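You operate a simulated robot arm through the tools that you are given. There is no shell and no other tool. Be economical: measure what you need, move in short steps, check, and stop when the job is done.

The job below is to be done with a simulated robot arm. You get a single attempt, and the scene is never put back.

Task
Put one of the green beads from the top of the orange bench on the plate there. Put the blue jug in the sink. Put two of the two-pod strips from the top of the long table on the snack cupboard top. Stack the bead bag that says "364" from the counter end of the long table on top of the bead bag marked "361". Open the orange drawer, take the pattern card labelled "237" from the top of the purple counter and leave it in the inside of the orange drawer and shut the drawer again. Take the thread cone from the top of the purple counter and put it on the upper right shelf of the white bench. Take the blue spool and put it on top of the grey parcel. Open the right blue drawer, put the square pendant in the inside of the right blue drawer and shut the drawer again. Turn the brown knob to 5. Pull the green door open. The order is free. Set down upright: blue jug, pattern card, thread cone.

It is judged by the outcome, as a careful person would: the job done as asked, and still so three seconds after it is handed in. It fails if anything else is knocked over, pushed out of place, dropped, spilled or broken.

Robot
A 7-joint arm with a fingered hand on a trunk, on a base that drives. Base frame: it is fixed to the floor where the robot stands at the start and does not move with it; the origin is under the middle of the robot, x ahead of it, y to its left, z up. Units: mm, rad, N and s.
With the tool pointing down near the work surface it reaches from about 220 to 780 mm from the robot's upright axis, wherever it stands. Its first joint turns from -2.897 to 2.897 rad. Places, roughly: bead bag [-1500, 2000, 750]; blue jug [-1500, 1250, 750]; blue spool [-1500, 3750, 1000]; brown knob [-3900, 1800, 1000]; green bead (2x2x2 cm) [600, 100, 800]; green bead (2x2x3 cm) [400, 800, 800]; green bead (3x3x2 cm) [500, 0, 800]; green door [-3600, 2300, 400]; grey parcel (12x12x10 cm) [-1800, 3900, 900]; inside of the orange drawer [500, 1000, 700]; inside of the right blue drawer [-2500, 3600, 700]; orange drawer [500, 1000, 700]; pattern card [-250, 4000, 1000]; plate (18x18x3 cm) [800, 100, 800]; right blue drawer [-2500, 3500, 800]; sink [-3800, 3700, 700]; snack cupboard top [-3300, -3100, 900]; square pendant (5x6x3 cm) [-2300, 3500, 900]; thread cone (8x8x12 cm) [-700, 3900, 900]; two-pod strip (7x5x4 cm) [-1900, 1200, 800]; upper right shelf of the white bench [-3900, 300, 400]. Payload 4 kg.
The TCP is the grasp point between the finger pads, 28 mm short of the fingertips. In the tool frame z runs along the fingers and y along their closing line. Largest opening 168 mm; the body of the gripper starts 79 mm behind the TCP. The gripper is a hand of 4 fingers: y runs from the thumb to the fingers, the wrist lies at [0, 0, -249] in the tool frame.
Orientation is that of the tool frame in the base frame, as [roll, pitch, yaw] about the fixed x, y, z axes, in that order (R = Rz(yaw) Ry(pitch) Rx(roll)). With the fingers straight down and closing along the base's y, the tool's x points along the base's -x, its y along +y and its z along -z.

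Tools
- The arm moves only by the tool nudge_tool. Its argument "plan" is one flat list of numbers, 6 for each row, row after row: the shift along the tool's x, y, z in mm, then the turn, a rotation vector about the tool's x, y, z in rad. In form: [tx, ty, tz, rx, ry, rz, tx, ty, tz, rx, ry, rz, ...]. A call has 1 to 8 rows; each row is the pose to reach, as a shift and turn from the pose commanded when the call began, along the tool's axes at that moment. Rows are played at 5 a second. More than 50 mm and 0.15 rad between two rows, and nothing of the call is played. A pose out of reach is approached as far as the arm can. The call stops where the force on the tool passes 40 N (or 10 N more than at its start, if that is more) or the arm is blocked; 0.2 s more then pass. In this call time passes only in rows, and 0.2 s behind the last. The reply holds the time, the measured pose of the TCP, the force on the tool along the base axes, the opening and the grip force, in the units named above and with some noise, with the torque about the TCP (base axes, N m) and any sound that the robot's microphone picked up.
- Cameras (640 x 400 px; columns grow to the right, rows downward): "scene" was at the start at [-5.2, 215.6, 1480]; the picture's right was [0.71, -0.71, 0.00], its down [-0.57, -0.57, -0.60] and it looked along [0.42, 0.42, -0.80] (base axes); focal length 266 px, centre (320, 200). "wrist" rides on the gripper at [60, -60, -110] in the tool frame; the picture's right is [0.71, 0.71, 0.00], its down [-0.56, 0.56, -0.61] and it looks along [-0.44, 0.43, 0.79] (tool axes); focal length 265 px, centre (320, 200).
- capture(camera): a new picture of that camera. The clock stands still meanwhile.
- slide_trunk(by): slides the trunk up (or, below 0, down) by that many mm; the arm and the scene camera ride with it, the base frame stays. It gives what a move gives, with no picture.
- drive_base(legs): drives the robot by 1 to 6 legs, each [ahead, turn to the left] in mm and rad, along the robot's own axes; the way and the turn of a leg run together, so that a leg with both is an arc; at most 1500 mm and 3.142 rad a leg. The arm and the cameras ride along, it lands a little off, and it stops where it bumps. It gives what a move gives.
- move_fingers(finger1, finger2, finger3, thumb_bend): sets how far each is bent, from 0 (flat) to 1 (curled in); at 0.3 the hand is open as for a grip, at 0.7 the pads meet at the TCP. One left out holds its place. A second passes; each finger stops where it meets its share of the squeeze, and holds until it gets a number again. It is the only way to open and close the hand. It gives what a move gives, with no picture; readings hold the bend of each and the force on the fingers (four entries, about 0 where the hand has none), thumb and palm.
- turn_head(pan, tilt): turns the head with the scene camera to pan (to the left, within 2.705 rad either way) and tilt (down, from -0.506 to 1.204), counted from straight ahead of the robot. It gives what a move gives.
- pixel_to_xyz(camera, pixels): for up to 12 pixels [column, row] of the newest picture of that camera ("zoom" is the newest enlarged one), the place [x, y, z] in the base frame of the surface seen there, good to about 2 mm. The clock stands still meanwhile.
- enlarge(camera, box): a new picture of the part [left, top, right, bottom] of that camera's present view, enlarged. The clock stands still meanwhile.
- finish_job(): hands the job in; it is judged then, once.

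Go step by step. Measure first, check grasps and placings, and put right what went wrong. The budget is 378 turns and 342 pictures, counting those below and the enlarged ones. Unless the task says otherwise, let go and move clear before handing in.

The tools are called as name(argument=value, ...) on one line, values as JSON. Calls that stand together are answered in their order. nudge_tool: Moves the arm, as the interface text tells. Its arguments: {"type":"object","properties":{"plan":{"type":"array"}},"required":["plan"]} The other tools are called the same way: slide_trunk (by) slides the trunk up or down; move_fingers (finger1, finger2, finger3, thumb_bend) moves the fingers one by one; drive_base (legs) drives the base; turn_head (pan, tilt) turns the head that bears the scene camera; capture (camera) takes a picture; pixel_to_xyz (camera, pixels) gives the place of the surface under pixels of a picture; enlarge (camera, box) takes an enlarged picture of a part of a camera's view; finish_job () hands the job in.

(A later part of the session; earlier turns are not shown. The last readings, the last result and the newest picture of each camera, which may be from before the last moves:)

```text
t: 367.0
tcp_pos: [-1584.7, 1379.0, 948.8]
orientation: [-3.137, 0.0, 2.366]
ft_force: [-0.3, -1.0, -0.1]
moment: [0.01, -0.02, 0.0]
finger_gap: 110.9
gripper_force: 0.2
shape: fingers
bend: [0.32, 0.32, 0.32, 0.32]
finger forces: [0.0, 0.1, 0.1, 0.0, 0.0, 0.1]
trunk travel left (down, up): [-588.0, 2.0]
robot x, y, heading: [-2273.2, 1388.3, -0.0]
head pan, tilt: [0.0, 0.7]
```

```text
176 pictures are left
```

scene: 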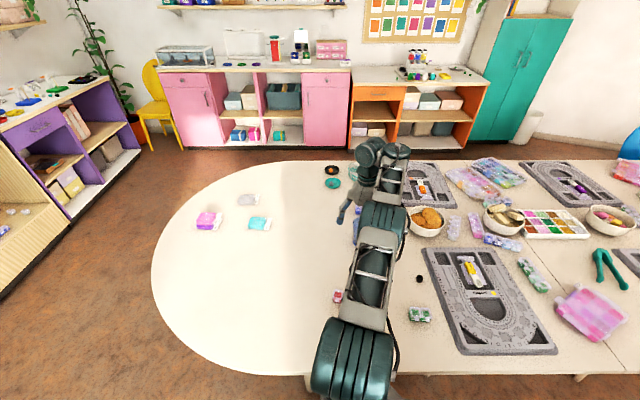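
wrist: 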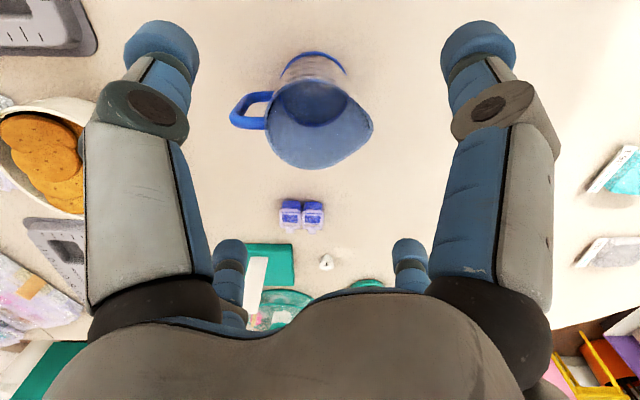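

pixel_to_xyz(camera="wrist", pixels=[[268, 128], [372, 124], [310, 167], [285, 150], [345, 155], [282, 88], [345, 72], [235, 120], [315, 53], [362, 140]])

```text
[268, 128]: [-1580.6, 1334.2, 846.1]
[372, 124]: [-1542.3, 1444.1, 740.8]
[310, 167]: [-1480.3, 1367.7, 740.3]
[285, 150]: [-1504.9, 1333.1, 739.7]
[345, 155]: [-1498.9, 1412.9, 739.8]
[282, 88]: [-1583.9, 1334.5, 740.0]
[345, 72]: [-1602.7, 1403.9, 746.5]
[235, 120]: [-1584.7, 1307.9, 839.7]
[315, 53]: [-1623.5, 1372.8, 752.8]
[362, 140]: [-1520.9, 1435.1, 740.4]
```

Centre ≈ (-1581,1376). Descend to TCP ≈ 806.

nudge_tool(plan=[-4, 0, 36, 0, 0, 0, -4, 0, 72, 0, 0, 0, -4, 0, 108, 0, 0, 0, -4, 0, 140, 0, 0, 0])

capture(camera="wrist")

```text
t: 368.0
tcp_pos: [-1581.8, 1373.2, 807.5]
orientation: [-3.135, -0.001, 2.365]
ft_force: [-0.6, -1.3, -1.5]
moment: [0.02, -0.01, 0.01]
finger_gap: 111.2
gripper_force: 0.0
shape: fingers
bend: [0.32, 0.32, 0.32, 0.32]
finger forces: [0.0, 0.0, 0.0, 0.0, 0.0, 0.1]
out of reach, approached as far as the arm can: row 3
trunk travel left (down, up): [-588.0, 2.0]
robot x, y, heading: [-2271.7, 1385.4, -0.004]
head pan, tilt: [0.0, 0.7]
```

```text
175 pictures are left
```

wrist: 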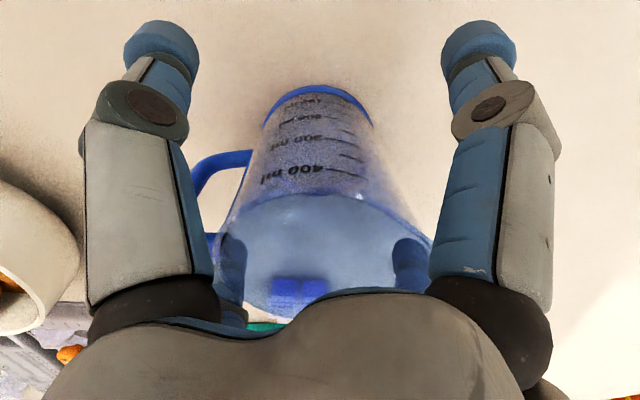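

Jug is centred between the four fingers, handle between two of them. Close.

move_fingers(finger1=0.52, finger2=0.52, finger3=0.52, thumb_bend=0.52)

capture(camera="wrist")

```text
t: 369.0
tcp_pos: [-1582.5, 1376.1, 808.5]
orientation: [-3.136, 0.0, 2.369]
ft_force: [0.6, 0.9, -0.5]
moment: [0.02, 0.01, -0.02]
finger_gap: 52.0
gripper_force: 0.4
shape: fingers
bend: [0.52, 0.52, 0.51, 0.52]
finger forces: [0.0, 0.0, 0.3, 0.0, 0.6, 0.1]
trunk travel left (down, up): [-588.0, 2.0]
robot x, y, heading: [-2272.6, 1388.7, -0.0]
head pan, tilt: [0.0, 0.7]
```

```text
174 pictures are left
```

wrist: 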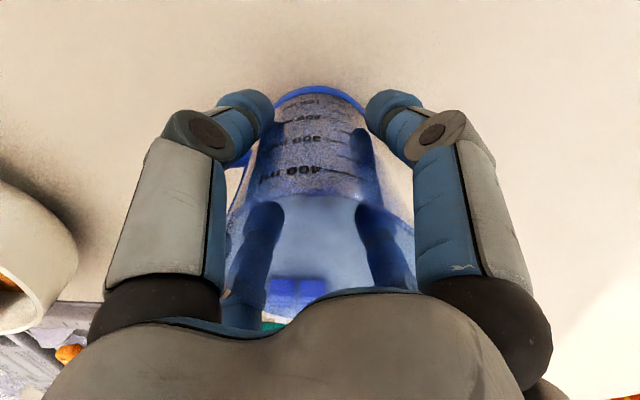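

move_fingers(finger1=0.62, finger2=0.62, finger3=0.62, thumb_bend=0.62)

nudge_tool(plan=[0, 0, -15, 0, 0, 0, 0, 0, -35, 0, 0, 0])

capture(camera="wrist")

```text
t: 370.0
tcp_pos: [-1581.7, 1376.0, 808.2]
orientation: [-3.135, -0.001, 2.37]
ft_force: [0.2, 0.3, -0.3]
moment: [0.0, -0.04, -0.02]
finger_gap: 45.9
gripper_force: 19.0
shape: fingers
bend: [0.54, 0.53, 0.52, 0.54]
finger forces: [7.5, 8.6, 8.5, 0.0, 14.1, 0.1]
trunk travel left (down, up): [-588.0, 2.0]
robot x, y, heading: [-2271.9, 1383.1, 0.0]
head pan, tilt: [0.0, 0.7]
```

```text
t: 370.6
tcp_pos: [-1580.7, 1375.5, 841.8]
orientation: [-3.135, 0.0, 2.369]
ft_force: [-0.1, -0.2, -0.4]
moment: [0.02, -0.02, -0.03]
finger_gap: 46.1
gripper_force: 18.7
shape: fingers
bend: [0.54, 0.53, 0.52, 0.54]
finger forces: [7.5, 8.6, 8.6, 0.0, 14.1, 0.0]
trunk travel left (down, up): [-588.0, 2.0]
robot x, y, heading: [-2273.7, 1385.8, -0.002]
head pan, tilt: [0.0, 0.7]
```

```text
173 pictures are left
```

wrist: 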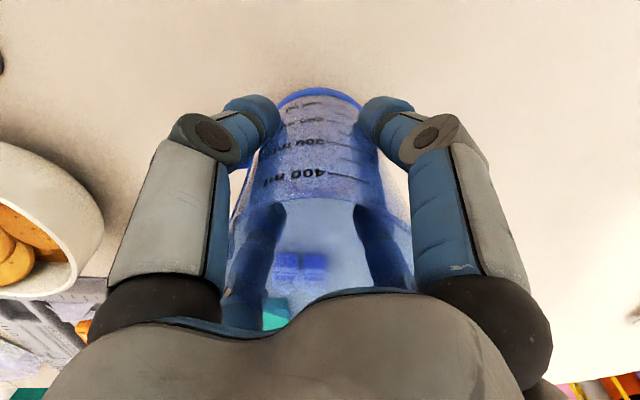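

Jug lifted. Raise it, back away from the table, and drive toward the sink.

nudge_tool(plan=[0, 0, -45, 0, 0, 0, 0, 0, -90, 0, 0, 0, 0, 0, -130, 0, 0, 0, 0, 0, -165, 0, 0, 0])

drive_base(legs=[[-230, 0], [0, 1.571], [1300, 0]])

turn_head(pan=0.8, tilt=0.55)

capture(camera="scene")

```text
t: 371.6
tcp_pos: [-1580.0, 1374.7, 1008.4]
orientation: [-3.137, -0.001, 2.368]
ft_force: [-0.3, 0.3, -0.8]
moment: [0.01, 0.01, -0.01]
finger_gap: 46.0
gripper_force: 19.3
shape: fingers
bend: [0.54, 0.53, 0.52, 0.54]
finger forces: [7.6, 8.7, 8.5, 0.1, 13.9, 0.1]
trunk travel left (down, up): [-588.0, 2.0]
robot x, y, heading: [-2268.3, 1384.8, -0.005]
head pan, tilt: [0.0, 0.7]
```

```text
t: 383.2
tcp_pos: [-2474.5, 3367.2, 1008.9]
orientation: [-3.135, 0.002, -2.35]
ft_force: [-0.6, -0.3, -0.3]
moment: [-0.01, -0.01, 0.0]
finger_gap: 45.1
gripper_force: 18.6
shape: fingers
bend: [0.54, 0.53, 0.52, 0.54]
finger forces: [7.2, 8.5, 8.4, 0.0, 13.4, 0.0]
trunk travel left (down, up): [-588.0, 2.0]
robot x, y, heading: [-2488.0, 2679.8, 1.564]
head pan, tilt: [0.0, 0.7]
```

```text
t: 384.3
tcp_pos: [-2473.2, 3367.6, 1009.3]
orientation: [-3.136, 0.0, -2.351]
ft_force: [0.1, 0.0, -1.5]
moment: [-0.04, -0.02, -0.02]
finger_gap: 45.3
gripper_force: 18.4
shape: fingers
bend: [0.54, 0.53, 0.52, 0.54]
finger forces: [7.2, 8.4, 8.3, 0.0, 13.5, 0.1]
trunk travel left (down, up): [-588.0, 2.0]
robot x, y, heading: [-2484.4, 2676.2, 1.558]
head pan, tilt: [0.799, 0.55]
```

```text
172 pictures are left
```

scene: 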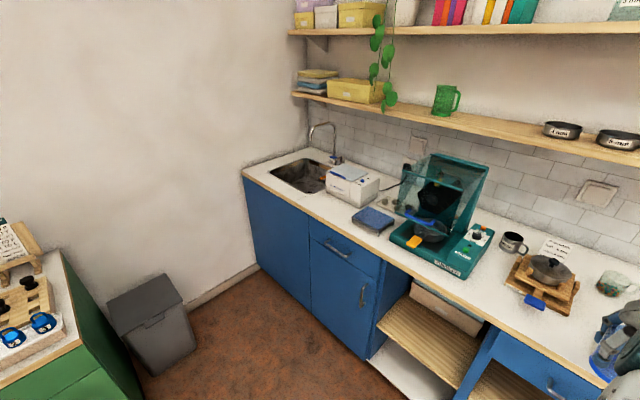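

enlarge(camera="scene", box=[230, 110, 390, 220])

pixel_to_xyz(camera="zoom", pixels=[[165, 200], [270, 140], [340, 270], [395, 225], [240, 200], [290, 220], [350, 245], [300, 190], [250, 240], [410, 185], [330, 60], [400, 120]])

pixel_to_xyz(camera="scene", pixels=[[165, 275], [190, 325], [110, 310], [150, 370], [250, 180], [370, 360], [60, 255], [140, 395], [335, 95], [440, 130]])

```text
3.64 times, centred on (310, 165) of scene
```

zoom: 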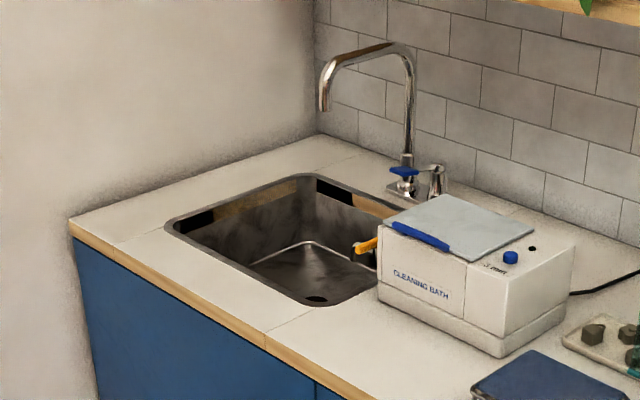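

```text
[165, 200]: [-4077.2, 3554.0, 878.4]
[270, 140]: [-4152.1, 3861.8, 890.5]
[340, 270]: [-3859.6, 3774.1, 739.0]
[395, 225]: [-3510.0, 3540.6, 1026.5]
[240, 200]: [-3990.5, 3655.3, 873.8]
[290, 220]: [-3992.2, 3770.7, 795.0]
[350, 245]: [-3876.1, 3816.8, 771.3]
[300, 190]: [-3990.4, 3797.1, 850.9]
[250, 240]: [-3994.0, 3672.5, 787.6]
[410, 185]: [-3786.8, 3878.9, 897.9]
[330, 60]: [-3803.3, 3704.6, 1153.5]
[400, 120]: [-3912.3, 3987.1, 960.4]
```

```text
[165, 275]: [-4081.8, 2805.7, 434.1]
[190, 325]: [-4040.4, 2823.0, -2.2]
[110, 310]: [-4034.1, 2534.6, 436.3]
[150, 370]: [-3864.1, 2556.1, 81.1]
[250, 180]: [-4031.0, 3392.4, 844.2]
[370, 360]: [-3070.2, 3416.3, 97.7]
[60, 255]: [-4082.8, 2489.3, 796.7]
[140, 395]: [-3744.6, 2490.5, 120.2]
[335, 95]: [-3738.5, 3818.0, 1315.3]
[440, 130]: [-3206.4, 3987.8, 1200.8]
```

pixel_to_xyz(camera="zoom", pixels=[[163, 228], [305, 168], [325, 312], [240, 275], [310, 260], [330, 290], [290, 285], [323, 108], [370, 245], [385, 300], [318, 298], [345, 262]])

```text
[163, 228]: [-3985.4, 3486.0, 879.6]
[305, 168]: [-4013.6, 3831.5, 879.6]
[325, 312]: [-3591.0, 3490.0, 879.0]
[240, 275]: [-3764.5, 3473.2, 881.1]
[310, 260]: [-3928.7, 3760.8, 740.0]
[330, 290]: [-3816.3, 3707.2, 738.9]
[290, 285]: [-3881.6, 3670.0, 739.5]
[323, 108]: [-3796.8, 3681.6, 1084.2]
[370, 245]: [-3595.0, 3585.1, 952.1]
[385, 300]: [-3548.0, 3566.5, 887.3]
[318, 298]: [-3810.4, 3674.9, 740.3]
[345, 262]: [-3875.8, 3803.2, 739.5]
```

Sink basin x −3990…−3600, y 3490…3825, floor z 740; faucet outlet (-3797,3682). Target (-3880,3600). Reverse the base (facing +x) to avoid the wall, then turn to face +y.

drive_base(legs=[[0, -1.56], [-1015, 0], [0, 1.571]])

turn_head(pan=0.3, tilt=0.6)

capture(camera="scene")

```text
t: 392.4
tcp_pos: [-2646.6, 2711.4, 1006.9]
orientation: [-3.134, -0.003, 2.42]
ft_force: [0.7, -0.3, -1.2]
moment: [0.08, 0.05, 0.01]
finger_gap: 44.9
gripper_force: 18.9
shape: fingers
bend: [0.55, 0.53, 0.52, 0.54]
finger forces: [6.9, 8.2, 8.7, 0.1, 13.5, 0.1]
trunk travel left (down, up): [-588.0, 2.0]
robot x, y, heading: [-3337.0, 2696.2, 0.09]
head pan, tilt: [0.799, 0.55]
stopped in leg 2: the robot was blocked; the commanded pose is now the measured one
```

```text
t: 393.4
tcp_pos: [-2645.5, 2713.7, 1008.1]
orientation: [-3.135, -0.003, 2.42]
ft_force: [-0.3, -0.7, -0.7]
moment: [0.0, 0.0, 0.0]
finger_gap: 44.6
gripper_force: 19.1
shape: fingers
bend: [0.55, 0.53, 0.52, 0.54]
finger forces: [7.1, 8.1, 8.5, 0.0, 13.5, 0.0]
trunk travel left (down, up): [-588.0, 2.0]
robot x, y, heading: [-3337.6, 2696.4, 0.087]
head pan, tilt: [0.3, 0.6]
```

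```text
170 pictures are left
```

scene: 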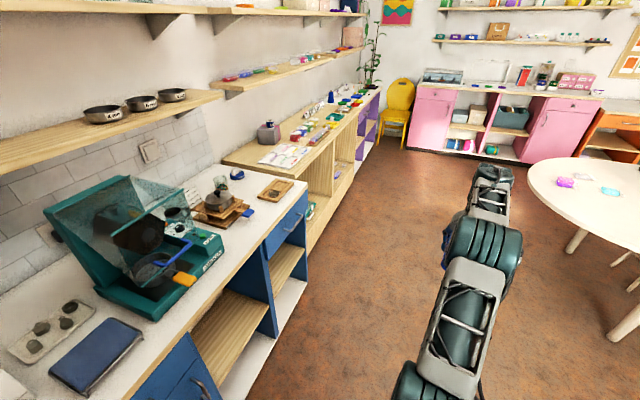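

The base bumped at the green cabinet's corner. Retract the arm and measure the counter objects for clearance before turning.

pixel_to_xyz(camera="scene", pixels=[[130, 180], [160, 310], [230, 240], [45, 210], [70, 360], [130, 345], [180, 280], [195, 260], [100, 300], [220, 245]])

nudge_tool(plan=[36, -32, 0, 0, 0, 0, 72, -64, 0, 0, 0, 0, 108, -96, 0, 0, 0, 0, 144, -128, 0, 0, 0, 0])

```text
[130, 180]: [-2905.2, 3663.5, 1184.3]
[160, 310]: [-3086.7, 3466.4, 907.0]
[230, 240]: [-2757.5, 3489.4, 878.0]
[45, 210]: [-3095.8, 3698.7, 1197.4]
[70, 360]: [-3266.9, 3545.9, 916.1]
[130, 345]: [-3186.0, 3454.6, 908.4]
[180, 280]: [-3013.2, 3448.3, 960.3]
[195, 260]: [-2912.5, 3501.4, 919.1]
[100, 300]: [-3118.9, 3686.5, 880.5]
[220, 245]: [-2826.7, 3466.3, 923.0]
```

```text
t: 394.4
tcp_pos: [-2838.5, 2711.4, 1008.6]
orientation: [-3.136, 0.0, 2.422]
ft_force: [0.3, 0.3, -0.7]
moment: [0.02, 0.02, 0.01]
finger_gap: 44.8
gripper_force: 18.5
shape: fingers
bend: [0.55, 0.53, 0.52, 0.54]
finger forces: [6.9, 8.7, 8.4, 0.1, 13.0, 0.0]
trunk travel left (down, up): [-588.0, 2.0]
robot x, y, heading: [-3337.3, 2698.2, 0.09]
head pan, tilt: [0.3, 0.6]
```

Sequence: forward a bit, face +y, advance, face +x, reverse to x≈-3500, face +y again.

drive_base(legs=[[150, 0], [0, 1.481], [240, 0], [0, -1.571], [-312, 0], [0, 1.571]])

turn_head(pan=0.4, tilt=0.65)

capture(camera="scene")

```text
t: 400.6
tcp_pos: [-3142.4, 3407.2, 1007.4]
orientation: [-3.117, -0.026, -2.427]
ft_force: [-0.1, -7.0, -0.7]
moment: [0.23, -0.01, -0.31]
finger_gap: 44.0
gripper_force: 23.1
shape: fingers
bend: [0.55, 0.53, 0.53, 0.55]
finger forces: [6.8, 8.5, 17.4, 0.0, 12.9, 0.0]
trunk travel left (down, up): [-588.0, 2.0]
robot x, y, heading: [-3180.4, 2918.1, 1.544]
head pan, tilt: [0.3, 0.6]
stopped in leg 3: the force on the tool passed its limit at 59 N (the readings are from after the stop); the commanded pose is now the measured one
```

```text
t: 401.2
tcp_pos: [-3141.1, 3406.9, 1006.4]
orientation: [-3.118, -0.024, -2.426]
ft_force: [-0.3, -11.6, -2.5]
moment: [0.25, 0.08, -0.51]
finger_gap: 44.2
gripper_force: 25.1
shape: fingers
bend: [0.55, 0.53, 0.54, 0.55]
finger forces: [7.0, 8.4, 22.4, 0.0, 12.9, 0.0]
trunk travel left (down, up): [-588.0, 2.0]
robot x, y, heading: [-3182.6, 2920.1, 1.545]
head pan, tilt: [0.4, 0.649]
```

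```text
169 pictures are left
```

scene: 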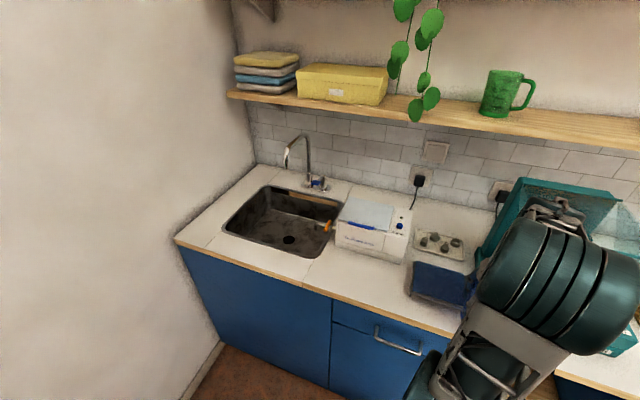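

Touched the teal machine with a finger. Back off right away and inspect.

drive_base(legs=[[-100, 0]])

turn_head(pan=-0.1, tilt=0.6)

capture(camera="scene")

capture(camera="wrist")

```text
t: 402.4
tcp_pos: [-3144.6, 3307.4, 1007.6]
orientation: [-3.118, -0.023, -2.422]
ft_force: [0.2, -0.2, -0.6]
moment: [0.04, 0.03, 0.0]
finger_gap: 43.8
gripper_force: 18.4
shape: fingers
bend: [0.55, 0.53, 0.53, 0.55]
finger forces: [6.7, 8.6, 8.9, 0.1, 12.6, 0.0]
trunk travel left (down, up): [-588.0, 2.0]
robot x, y, heading: [-3184.8, 2817.8, 1.546]
head pan, tilt: [0.4, 0.649]
```

```text
t: 403.3
tcp_pos: [-3145.9, 3308.7, 1007.2]
orientation: [-3.12, -0.023, -2.422]
ft_force: [0.1, 0.5, -0.4]
moment: [0.02, -0.01, 0.01]
finger_gap: 44.3
gripper_force: 18.6
shape: fingers
bend: [0.55, 0.53, 0.53, 0.55]
finger forces: [6.8, 8.6, 9.0, 0.0, 12.6, 0.1]
trunk travel left (down, up): [-588.0, 2.0]
robot x, y, heading: [-3186.2, 2818.5, 1.546]
head pan, tilt: [-0.099, 0.6]
```

```text
168 pictures are left
```

scene: 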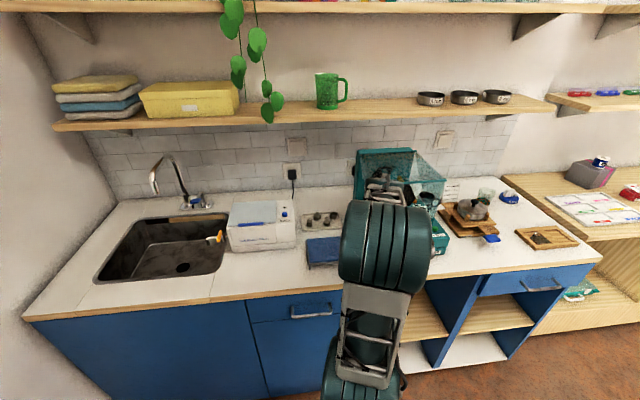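

```text
167 pictures are left
```

wrist: 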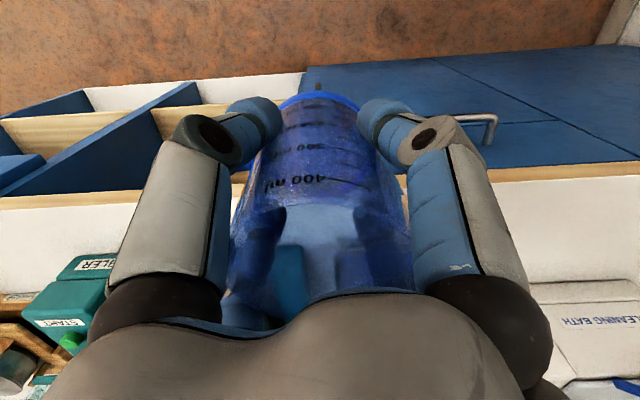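

Machine still stands; I'll re-check it later. Now face +x, reverse, and face +y with more room.

drive_base(legs=[[0, -1.546], [-315, 0], [0, 1.571]])

turn_head(pan=0.0, tilt=0.6)

capture(camera="scene")

```text
t: 413.0
tcp_pos: [-3487.9, 3304.6, 1007.2]
orientation: [-3.119, -0.022, -2.376]
ft_force: [1.0, 0.4, -1.0]
moment: [0.02, -0.05, 0.02]
finger_gap: 43.2
gripper_force: 17.5
shape: fingers
bend: [0.55, 0.53, 0.53, 0.55]
finger forces: [6.4, 8.4, 8.9, 0.1, 12.0, 0.0]
trunk travel left (down, up): [-588.0, 2.0]
robot x, y, heading: [-3520.4, 2813.3, 1.591]
head pan, tilt: [-0.099, 0.6]
```

```text
t: 413.7
tcp_pos: [-3488.4, 3305.0, 1006.7]
orientation: [-3.119, -0.023, -2.375]
ft_force: [-1.0, 0.5, -1.2]
moment: [0.01, -0.01, 0.01]
finger_gap: 43.6
gripper_force: 17.7
shape: fingers
bend: [0.55, 0.53, 0.53, 0.55]
finger forces: [6.7, 8.4, 8.8, 0.0, 12.3, 0.0]
trunk travel left (down, up): [-588.0, 2.0]
robot x, y, heading: [-3524.0, 2816.7, 1.589]
head pan, tilt: [0.0, 0.6]
```

```text
166 pictures are left
```

scene: 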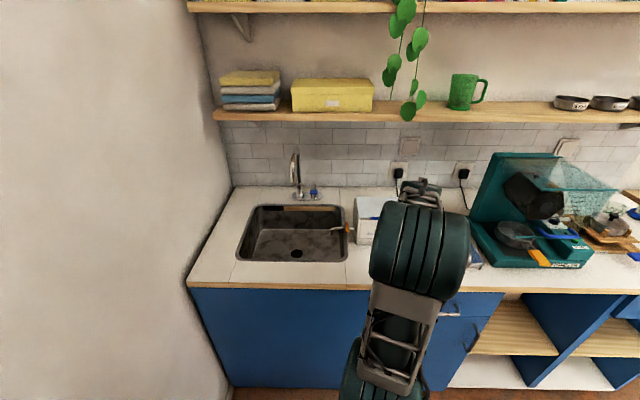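

pixel_to_xyz(camera="scene", pixels=[[482, 263], [570, 268], [592, 250], [500, 160], [620, 195], [545, 225], [575, 160]])

nudge_tool(plan=[30, 36, 0, 0, 0, 0, 60, 72, 0, 0, 0, 0, 90, 108, 0, 0, 0, 0, 120, 144, 0, 0, 0, 0, 150, 180, 0, 0, 0, 0, 180, 216, 0, 0, 0, 0, 210, 252, 0, 0, 0, 0])

```text
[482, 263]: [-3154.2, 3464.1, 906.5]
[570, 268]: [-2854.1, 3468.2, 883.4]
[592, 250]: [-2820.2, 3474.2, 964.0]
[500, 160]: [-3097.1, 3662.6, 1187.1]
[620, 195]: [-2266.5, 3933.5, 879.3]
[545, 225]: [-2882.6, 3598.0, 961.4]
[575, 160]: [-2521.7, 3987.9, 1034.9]
```

```text
t: 415.3
tcp_pos: [-3813.7, 3339.9, 1004.6]
orientation: [-3.117, -0.023, -2.38]
ft_force: [-0.7, -1.3, -0.9]
moment: [0.02, 0.0, 0.01]
finger_gap: 43.2
gripper_force: 17.6
shape: fingers
bend: [0.55, 0.53, 0.53, 0.55]
finger forces: [6.6, 8.0, 8.6, 0.0, 11.9, 0.0]
trunk travel left (down, up): [-588.0, 2.0]
robot x, y, heading: [-3523.9, 2809.6, 1.592]
head pan, tilt: [0.0, 0.6]
```

Machine unchanged (front y≈3466). Shift a bit more left, then drive ahead 230 mm.

nudge_tool(plan=[24, 23, 0, 0, 0, 0, 46, 44, 0, 0, 0, 0])

drive_base(legs=[[225, 0]])

capture(camera="scene")

capture(camera="wrist")

```text
t: 415.9
tcp_pos: [-3877.4, 3339.4, 1006.9]
orientation: [-3.117, -0.023, -2.377]
ft_force: [-0.6, -0.6, -0.5]
moment: [0.0, 0.0, 0.0]
finger_gap: 43.1
gripper_force: 17.5
shape: fingers
bend: [0.55, 0.53, 0.53, 0.55]
finger forces: [6.5, 8.3, 8.5, 0.1, 11.9, 0.1]
trunk travel left (down, up): [-588.0, 2.0]
robot x, y, heading: [-3525.9, 2810.1, 1.591]
head pan, tilt: [0.0, 0.6]
```

```text
t: 417.6
tcp_pos: [-3881.8, 3568.0, 1006.1]
orientation: [-3.116, -0.025, -2.377]
ft_force: [-0.1, 0.8, -0.9]
moment: [-0.04, 0.04, -0.02]
finger_gap: 43.2
gripper_force: 17.5
shape: fingers
bend: [0.55, 0.53, 0.53, 0.55]
finger forces: [6.7, 8.1, 8.6, 0.0, 11.9, 0.0]
trunk travel left (down, up): [-588.0, 2.0]
robot x, y, heading: [-3527.6, 3042.5, 1.589]
head pan, tilt: [0.0, 0.6]
```

```text
165 pictures are left
```

scene: 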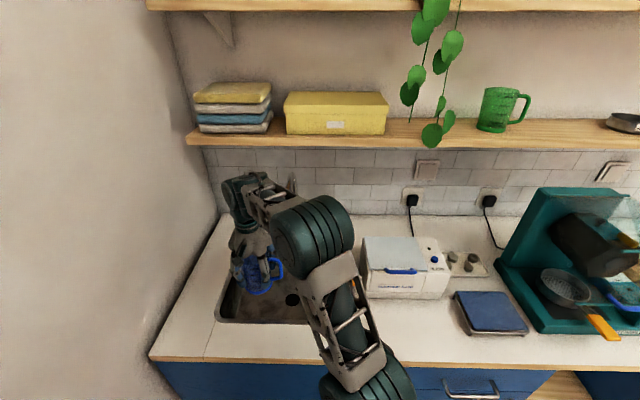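

```text
164 pictures are left
```

wrist: 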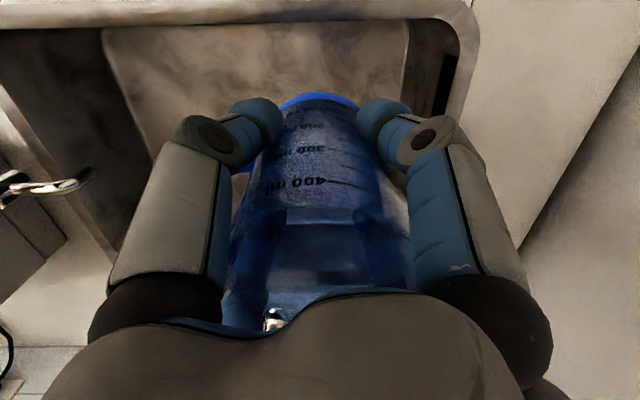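

Jug is over the sink. Level the hand, shift slightly into the basin middle, and lower with the trunk.

nudge_tool(plan=[-16, 6, 0, -0.025, -0.025, 0, -32, 11, 0, -0.025, -0.025, 0])

slide_trunk(by=-110)

capture(camera="wrist")

capture(camera="scene")

```text
t: 418.2
tcp_pos: [-3866.3, 3597.6, 1004.9]
orientation: [3.139, 0.001, -2.377]
ft_force: [0.8, 0.9, -0.2]
moment: [0.0, -0.03, -0.03]
finger_gap: 43.3
gripper_force: 17.1
shape: fingers
bend: [0.55, 0.53, 0.53, 0.55]
finger forces: [6.6, 8.2, 8.7, 0.0, 11.7, 0.1]
trunk travel left (down, up): [-588.0, 2.0]
robot x, y, heading: [-3527.4, 3039.4, 1.586]
head pan, tilt: [0.0, 0.6]
```

```text
t: 419.6
tcp_pos: [-3865.9, 3598.5, 896.8]
orientation: [3.141, 0.001, -2.377]
ft_force: [0.7, -0.3, -1.0]
moment: [-0.02, 0.0, 0.03]
finger_gap: 43.1
gripper_force: 17.6
shape: fingers
bend: [0.55, 0.53, 0.53, 0.55]
finger forces: [6.6, 8.2, 8.7, 0.0, 11.8, 0.0]
trunk travel left (down, up): [-478.0, 112.0]
robot x, y, heading: [-3530.1, 3038.9, 1.591]
head pan, tilt: [0.0, 0.6]
```

```text
163 pictures are left
```

wrist: 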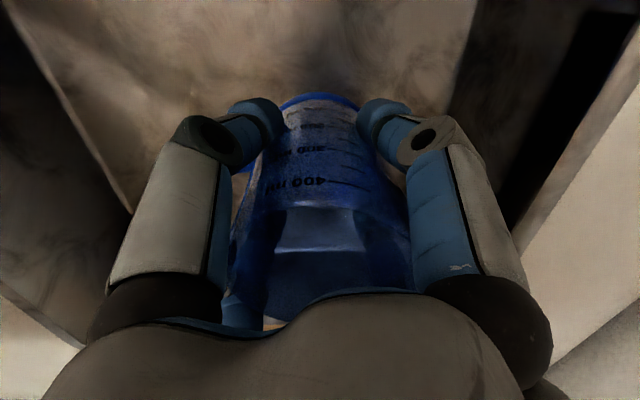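

```text
162 pictures are left
```

scene: 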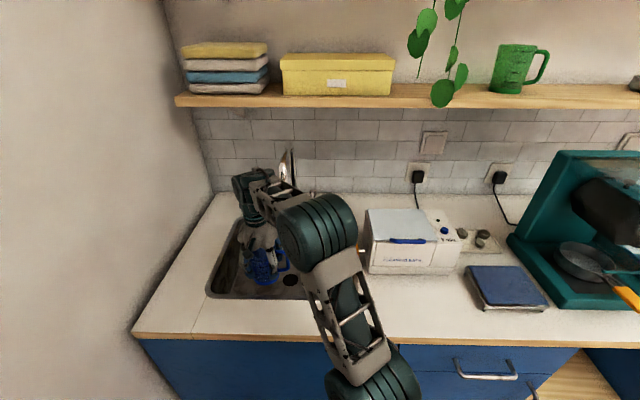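

Clear. Lower further.

slide_trunk(by=-80)

nudge_tool(plan=[0, 0, 3, 0, 0, 0, 0, 0, 6, 0, 0, 0, 0, 0, 8, 0, 0, 0])

```text
t: 420.8
tcp_pos: [-3865.7, 3598.8, 816.1]
orientation: [3.141, 0.0, -2.378]
ft_force: [-0.7, -0.3, -0.9]
moment: [0.0, 0.04, 0.02]
finger_gap: 43.1
gripper_force: 18.1
shape: fingers
bend: [0.55, 0.53, 0.53, 0.55]
finger forces: [6.7, 8.2, 8.5, 0.1, 11.8, 0.0]
trunk travel left (down, up): [-398.0, 192.0]
robot x, y, heading: [-3528.8, 3047.1, 1.594]
head pan, tilt: [0.0, 0.6]
```

```text
t: 421.6
tcp_pos: [-3867.4, 3597.5, 807.8]
orientation: [3.14, 0.003, -2.376]
ft_force: [-0.1, 0.0, -0.8]
moment: [0.04, -0.01, -0.01]
finger_gap: 43.6
gripper_force: 17.6
shape: fingers
bend: [0.55, 0.53, 0.53, 0.55]
finger forces: [6.7, 8.2, 8.7, 0.0, 11.9, 0.0]
trunk travel left (down, up): [-398.0, 192.0]
robot x, y, heading: [-3531.2, 3039.9, 1.593]
head pan, tilt: [0.0, 0.6]
```

nudge_tool(plan=[0, 0, 2, 0, 0, 0, 0, 0, 4, 0, 0, 0, 0, 0, 6, 0, 0, 0])

capture(camera="wrist")

```text
t: 422.4
tcp_pos: [-3866.5, 3598.4, 806.0]
orientation: [3.133, 0.004, -2.377]
ft_force: [0.7, 0.3, 29.3]
moment: [-0.05, -0.17, -0.03]
finger_gap: 42.6
gripper_force: 21.3
shape: fingers
bend: [0.55, 0.53, 0.53, 0.55]
finger forces: [8.5, 10.2, 9.8, 0.0, 14.9, 0.1]
trunk travel left (down, up): [-398.0, 192.0]
robot x, y, heading: [-3527.5, 3043.3, 1.589]
head pan, tilt: [0.0, 0.6]
```

```text
161 pictures are left
```

wrist: 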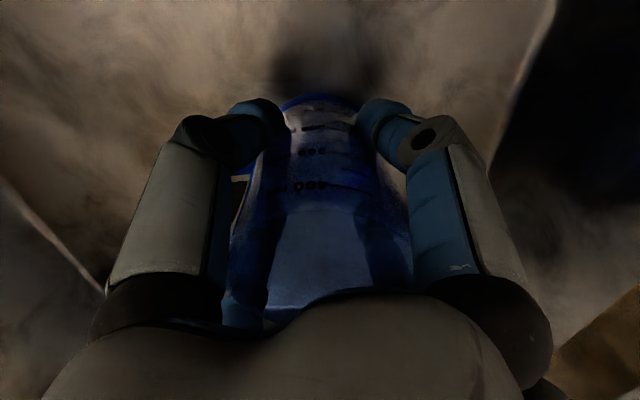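

Touched down (29 N). Ease up 3 mm of push and release, opening fingers modestly.

nudge_tool(plan=[0, 0, -2, 0, 0, 0])

move_fingers(finger1=0.44, finger2=0.44, finger3=0.44, thumb_bend=0.44)

move_fingers(finger1=0.36, finger2=0.36, finger3=0.36, thumb_bend=0.36)

slide_trunk(by=80)

capture(camera="wrist")

```text
t: 422.8
tcp_pos: [-3866.7, 3598.4, 805.4]
orientation: [3.137, 0.002, -2.377]
ft_force: [-1.2, 2.7, 24.4]
moment: [0.1, -0.06, -0.05]
finger_gap: 42.6
gripper_force: 21.4
shape: fingers
bend: [0.55, 0.53, 0.53, 0.55]
finger forces: [8.0, 10.3, 10.0, 0.1, 13.5, 0.1]
trunk travel left (down, up): [-398.0, 192.0]
robot x, y, heading: [-3525.5, 3041.7, 1.591]
head pan, tilt: [0.0, 0.6]
```

```text
t: 423.8
tcp_pos: [-3866.5, 3598.4, 804.5]
orientation: [3.139, 0.002, -2.377]
ft_force: [-0.5, -0.4, 0.2]
moment: [-0.02, -0.01, 0.02]
finger_gap: 75.1
gripper_force: 0.0
shape: fingers
bend: [0.44, 0.44, 0.44, 0.44]
finger forces: [0.0, 0.1, 0.0, 0.0, 0.0, 0.0]
trunk travel left (down, up): [-398.0, 192.0]
robot x, y, heading: [-3527.2, 3042.2, 1.589]
head pan, tilt: [0.0, 0.6]
```

```text
t: 424.8
tcp_pos: [-3866.7, 3599.8, 804.2]
orientation: [3.14, 0.002, -2.377]
ft_force: [-0.3, -0.3, 0.0]
moment: [0.01, -0.02, -0.01]
finger_gap: 99.1
gripper_force: 0.1
shape: fingers
bend: [0.36, 0.36, 0.36, 0.36]
finger forces: [0.0, 0.0, 0.1, 0.1, 0.0, 0.0]
trunk travel left (down, up): [-398.0, 192.0]
robot x, y, heading: [-3530.5, 3043.0, 1.592]
head pan, tilt: [0.0, 0.6]
```

```text
t: 426.0
tcp_pos: [-3866.3, 3598.9, 883.4]
orientation: [3.141, 0.003, -2.378]
ft_force: [-0.6, -0.3, -0.8]
moment: [-0.01, 0.0, 0.05]
finger_gap: 99.3
gripper_force: 0.0
shape: fingers
bend: [0.36, 0.36, 0.36, 0.36]
finger forces: [0.0, 0.1, 0.0, 0.1, 0.1, 0.1]
trunk travel left (down, up): [-478.0, 112.0]
robot x, y, heading: [-3529.5, 3041.9, 1.591]
head pan, tilt: [0.0, 0.6]
```

```text
160 pictures are left
```

wrist: 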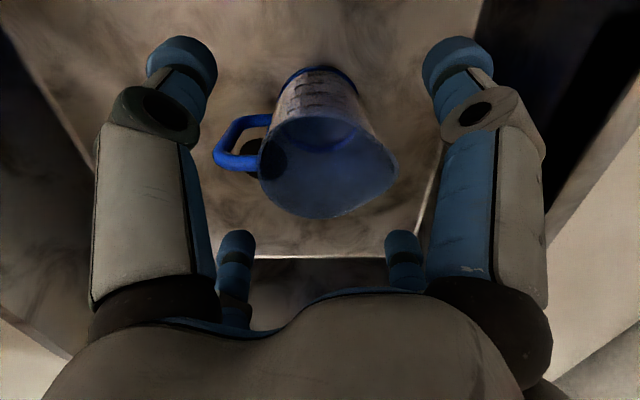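

Jug stands upright in the sink. Rise, back off, and return the arm to a straight-ahead pose.

slide_trunk(by=110)

drive_base(legs=[[-225, 0]])

nudge_tool(plan=[-39, -27, 0, 0, 0, -0.098, -79, -55, 0, 0, 0, -0.196, -118, -82, 0, 0, 0, -0.294, -158, -110, 0, 0, 0, -0.392, -197, -137, 0, 0, 0, -0.49, -237, -165, 0, 0, 0, -0.588, -276, -192, 0, 0, 0, -0.686, -310, -216, 0, 0, 0, -0.785])

turn_head(pan=1.6, tilt=0.6)

capture(camera="scene")

```text
t: 427.4
tcp_pos: [-3866.5, 3599.3, 994.9]
orientation: [3.139, 0.001, -2.376]
ft_force: [0.1, -0.9, 0.4]
moment: [0.02, -0.01, 0.04]
finger_gap: 99.4
gripper_force: 0.1
shape: fingers
bend: [0.36, 0.36, 0.36, 0.36]
finger forces: [0.0, 0.0, 0.1, 0.0, 0.0, 0.0]
trunk travel left (down, up): [-588.0, 2.0]
robot x, y, heading: [-3524.3, 3041.6, 1.589]
head pan, tilt: [0.0, 0.6]
```

```text
t: 429.1
tcp_pos: [-3862.2, 3370.6, 995.1]
orientation: [3.138, 0.002, -2.374]
ft_force: [0.1, -0.1, 0.2]
moment: [-0.01, -0.02, 0.02]
finger_gap: 99.4
gripper_force: 0.1
shape: fingers
bend: [0.36, 0.36, 0.36, 0.36]
finger forces: [0.0, 0.1, 0.1, 0.0, 0.0, 0.0]
trunk travel left (down, up): [-588.0, 2.0]
robot x, y, heading: [-3522.0, 2815.1, 1.59]
head pan, tilt: [0.0, 0.6]
```

```text
t: 430.9
tcp_pos: [-3490.9, 3428.4, 994.2]
orientation: [3.141, 0.003, -1.59]
ft_force: [-0.2, 0.8, -0.4]
moment: [0.01, 0.01, 0.0]
finger_gap: 99.5
gripper_force: 0.1
shape: fingers
bend: [0.36, 0.36, 0.36, 0.36]
finger forces: [0.0, 0.0, 0.0, 0.0, 0.0, 0.0]
trunk travel left (down, up): [-588.0, 2.0]
robot x, y, heading: [-3522.1, 2815.4, 1.592]
head pan, tilt: [0.0, 0.6]
```

```text
t: 432.6
tcp_pos: [-3493.2, 3429.7, 995.2]
orientation: [3.14, 0.003, -1.59]
ft_force: [0.8, 0.2, 0.2]
moment: [0.0, -0.01, -0.01]
finger_gap: 99.5
gripper_force: 0.0
shape: fingers
bend: [0.36, 0.36, 0.36, 0.36]
finger forces: [0.0, 0.1, 0.1, 0.0, 0.0, 0.0]
trunk travel left (down, up): [-588.0, 2.0]
robot x, y, heading: [-3522.2, 2814.2, 1.591]
head pan, tilt: [1.6, 0.6]
```

```text
159 pictures are left
```

scene: 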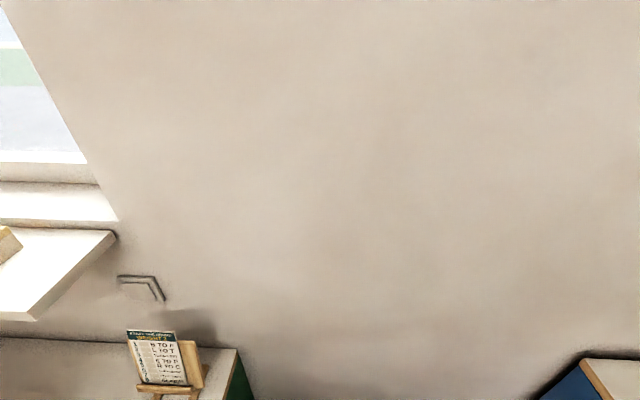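

Drive to face the green cabinet from about (-2800, 2250).

drive_base(legs=[[0, -1.59], [720, 0], [0, -1.571], [560, 0], [0, -1.571]])

turn_head(pan=0.0, tilt=0.7)

capture(camera="scene")

```text
t: 450.8
tcp_pos: [-3415.1, 2311.5, 995.4]
orientation: [3.141, 0.0, -0.035]
ft_force: [-0.2, -0.1, 0.5]
moment: [-0.01, -0.02, -0.01]
finger_gap: 99.3
gripper_force: 0.0
shape: fingers
bend: [0.36, 0.36, 0.36, 0.36]
finger forces: [0.0, 0.1, 0.0, 0.0, 0.1, 0.0]
trunk travel left (down, up): [-588.0, 2.0]
robot x, y, heading: [-2802.1, 2270.4, -3.133]
head pan, tilt: [1.6, 0.6]
```

```text
t: 452.5
tcp_pos: [-3413.7, 2311.4, 994.1]
orientation: [-3.141, 0.003, -0.036]
ft_force: [0.0, 0.7, -0.2]
moment: [0.02, 0.02, 0.01]
finger_gap: 99.7
gripper_force: 0.1
shape: fingers
bend: [0.36, 0.36, 0.36, 0.36]
finger forces: [0.0, 0.0, 0.0, 0.0, 0.1, 0.0]
trunk travel left (down, up): [-588.0, 2.0]
robot x, y, heading: [-2801.7, 2266.5, -3.138]
head pan, tilt: [0.0, 0.7]
```

```text
158 pictures are left
```

scene: 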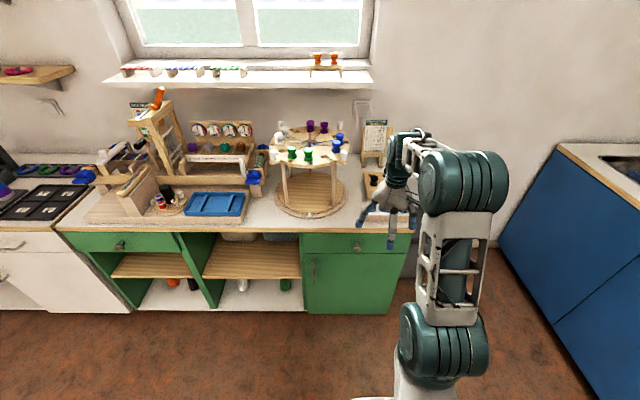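

enlarge(camera="scene", box=[270, 210, 430, 330])

pixel_to_xyz(camera="zoom", pixels=[[172, 200], [172, 260], [180, 230], [140, 160], [140, 320], [400, 330], [300, 250], [350, 115], [200, 180], [125, 280], [440, 160]])

enlarge(camera="scene", box=[80, 80, 290, 230])

```text
3.33 times, centred on (350, 270) of scene
```

zoom: 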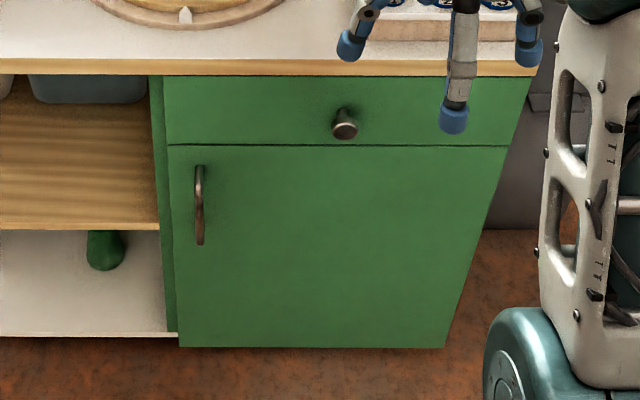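

```text
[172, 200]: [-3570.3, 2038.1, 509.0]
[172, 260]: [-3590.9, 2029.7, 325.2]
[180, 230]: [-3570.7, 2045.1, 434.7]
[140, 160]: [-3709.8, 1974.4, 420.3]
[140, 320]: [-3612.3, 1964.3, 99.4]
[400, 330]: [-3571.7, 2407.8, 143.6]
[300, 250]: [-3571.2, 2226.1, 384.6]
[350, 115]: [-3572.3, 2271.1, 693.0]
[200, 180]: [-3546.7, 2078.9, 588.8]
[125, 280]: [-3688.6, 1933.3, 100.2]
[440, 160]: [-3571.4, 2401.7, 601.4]
```

```text
2.67 times, centred on (185, 155) of scene
```

zoom: 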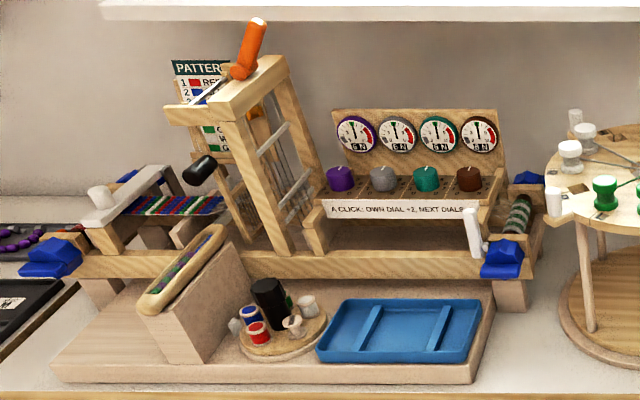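

The door's vertical handle is at y≈2079, z≈440–600, hinge on the right side. Measure handle details.

enlarge(camera="scene", box=[300, 250, 340, 290])

pixel_to_xyz(camera="zoom", pixels=[[205, 100], [205, 160], [215, 200], [215, 250], [215, 100], [225, 200], [195, 200], [215, 300], [210, 80], [300, 200], [210, 230]])

```text
10.00 times, centred on (320, 270) of scene
```

zoom: 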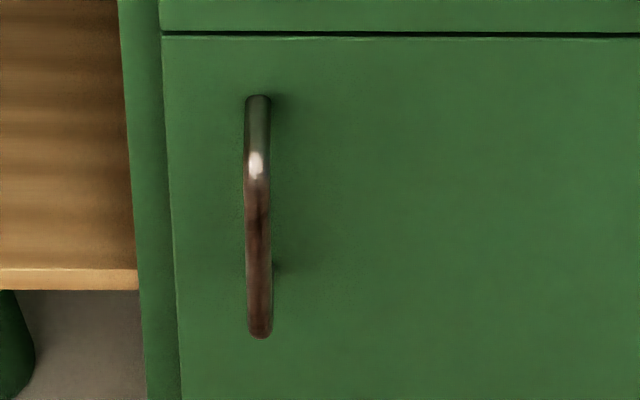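

```text
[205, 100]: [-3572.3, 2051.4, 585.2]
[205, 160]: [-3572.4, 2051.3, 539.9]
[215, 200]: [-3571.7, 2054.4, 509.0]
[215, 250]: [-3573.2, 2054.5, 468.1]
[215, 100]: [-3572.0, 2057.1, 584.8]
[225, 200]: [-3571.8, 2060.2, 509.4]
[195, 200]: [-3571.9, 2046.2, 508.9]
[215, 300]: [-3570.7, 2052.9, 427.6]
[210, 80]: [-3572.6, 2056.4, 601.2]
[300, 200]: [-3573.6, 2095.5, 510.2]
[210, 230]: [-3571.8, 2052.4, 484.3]
```

pixel_to_xyz(camera="zoom", pixels=[[257, 100], [257, 130], [257, 165], [257, 200], [258, 250], [260, 300], [260, 330], [248, 200], [268, 200]])

```text
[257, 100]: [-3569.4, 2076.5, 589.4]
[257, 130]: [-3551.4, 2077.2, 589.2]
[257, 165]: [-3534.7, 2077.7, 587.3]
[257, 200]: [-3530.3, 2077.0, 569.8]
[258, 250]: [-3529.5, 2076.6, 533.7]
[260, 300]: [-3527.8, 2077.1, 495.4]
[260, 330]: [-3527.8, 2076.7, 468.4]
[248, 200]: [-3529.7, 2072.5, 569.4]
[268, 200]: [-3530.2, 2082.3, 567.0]
```

Handle bar: x≈-3533, y 2077, z 468–589. Back off, tilt the hand to horizontal (thumb/f2 for gripping the vertical bar), and shift the base to y≈2030.

drive_base(legs=[[-150, 0]])

move_fingers(finger1=0.3, finger2=0.55, finger3=0.3, thumb_bend=0.55)

nudge_tool(plan=[0, 0, 14, 0, -0.147, 0, 0, 0, 28, 0, -0.294, 0, 0, 0, 41, 0, -0.441, 0, 0, 0, 55, 0, -0.588, 0, 0, 0, 69, 0, -0.735, 0, 0, 0, 83, 0, -0.882, 0, 0, 0, 96, 0, -1.029, 0, 0, 0, 110, 0, -1.176, 0])

nudge_tool(plan=[0, 0, 0, 0, -0.13, 0, 0, 0, 0, 0, -0.26, 0, 0, 0, 0, 0, -0.395, 0])

capture(camera="scene")

```text
t: 453.9
tcp_pos: [-3260.8, 2313.4, 994.4]
orientation: [-3.14, 0.005, -0.037]
ft_force: [0.5, -0.2, 0.6]
moment: [0.01, 0.05, 0.0]
finger_gap: 99.6
gripper_force: 0.0
shape: fingers
bend: [0.36, 0.36, 0.36, 0.36]
finger forces: [0.1, 0.0, 0.0, 0.1, 0.0, 0.1]
trunk travel left (down, up): [-588.0, 2.0]
robot x, y, heading: [-2649.3, 2270.9, -3.136]
head pan, tilt: [0.0, 0.7]
```

```text
t: 454.9
tcp_pos: [-3261.2, 2313.0, 995.0]
orientation: [-3.142, 0.002, -0.038]
ft_force: [0.8, -0.1, 0.4]
moment: [-0.04, 0.02, 0.05]
finger_gap: 87.1
gripper_force: 0.1
shape: fingers
bend: [0.3, 0.55, 0.3, 0.55]
finger forces: [0.0, 0.1, 0.0, 0.0, 0.0, 0.0]
trunk travel left (down, up): [-588.0, 2.0]
robot x, y, heading: [-2647.2, 2271.4, -3.136]
head pan, tilt: [0.0, 0.7]
```

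```text
t: 456.7
tcp_pos: [-3259.8, 2314.0, 886.2]
orientation: [3.136, 1.181, -0.042]
ft_force: [-0.5, 0.3, 0.6]
moment: [0.01, -0.03, 0.03]
finger_gap: 86.8
gripper_force: 0.2
shape: fingers
bend: [0.3, 0.55, 0.3, 0.55]
finger forces: [0.0, 0.0, 0.1, 0.1, 0.0, 0.0]
trunk travel left (down, up): [-588.0, 2.0]
robot x, y, heading: [-2650.0, 2274.3, -3.135]
head pan, tilt: [0.0, 0.7]
```

```text
t: 457.5
tcp_pos: [-3260.0, 2313.6, 884.4]
orientation: [-0.256, 1.567, 2.846]
ft_force: [0.0, 0.1, -0.2]
moment: [0.02, 0.03, 0.0]
finger_gap: 87.0
gripper_force: 0.0
shape: fingers
bend: [0.3, 0.55, 0.3, 0.55]
finger forces: [0.0, 0.0, 0.0, 0.0, 0.0, 0.0]
trunk travel left (down, up): [-588.0, 2.0]
robot x, y, heading: [-2646.2, 2272.2, -3.142]
head pan, tilt: [0.0, 0.7]
```

```text
154 pictures are left
```

scene: 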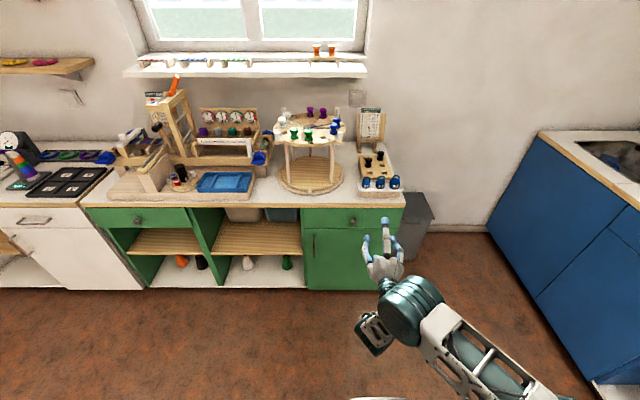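

drive_base(legs=[[0, 1.571], [236, 0], [0, -1.571]])

slide_trunk(by=-355)

turn_head(pan=0.0, tilt=0.8)

capture(camera="scene")

```text
t: 466.9
tcp_pos: [-3259.6, 2067.6, 884.5]
orientation: [0.13, 1.568, -3.032]
ft_force: [0.4, -0.5, 0.1]
moment: [-0.03, -0.03, 0.03]
finger_gap: 87.2
gripper_force: 0.1
shape: fingers
bend: [0.3, 0.55, 0.3, 0.55]
finger forces: [0.0, 0.0, 0.0, 0.0, 0.1, 0.0]
trunk travel left (down, up): [-588.0, 2.0]
robot x, y, heading: [-2645.5, 2040.5, -3.117]
head pan, tilt: [0.0, 0.7]
```

```text
t: 470.3
tcp_pos: [-3260.5, 2067.4, 529.6]
orientation: [0.102, 1.567, -3.06]
ft_force: [-0.1, 0.7, -0.7]
moment: [-0.02, 0.01, -0.02]
finger_gap: 87.2
gripper_force: 0.1
shape: fingers
bend: [0.3, 0.55, 0.3, 0.55]
finger forces: [0.1, 0.0, 0.1, 0.0, 0.0, 0.0]
trunk travel left (down, up): [-233.0, 357.0]
robot x, y, heading: [-2649.1, 2040.5, -3.119]
head pan, tilt: [0.0, 0.7]
```

```text
t: 471.0
tcp_pos: [-3258.8, 2066.9, 529.6]
orientation: [0.105, 1.566, -3.058]
ft_force: [-0.1, 0.7, -0.2]
moment: [0.01, 0.01, -0.01]
finger_gap: 86.8
gripper_force: 0.0
shape: fingers
bend: [0.3, 0.55, 0.3, 0.55]
finger forces: [0.1, 0.0, 0.2, 0.1, 0.0, 0.1]
trunk travel left (down, up): [-233.0, 357.0]
robot x, y, heading: [-2646.2, 2040.6, -3.117]
head pan, tilt: [0.0, 0.799]
```

```text
153 pictures are left
```

scene: 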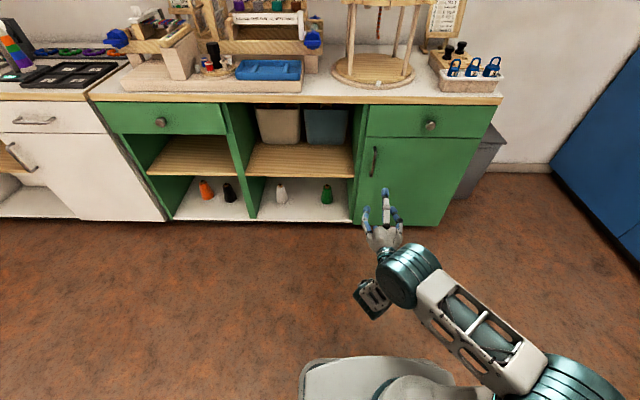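

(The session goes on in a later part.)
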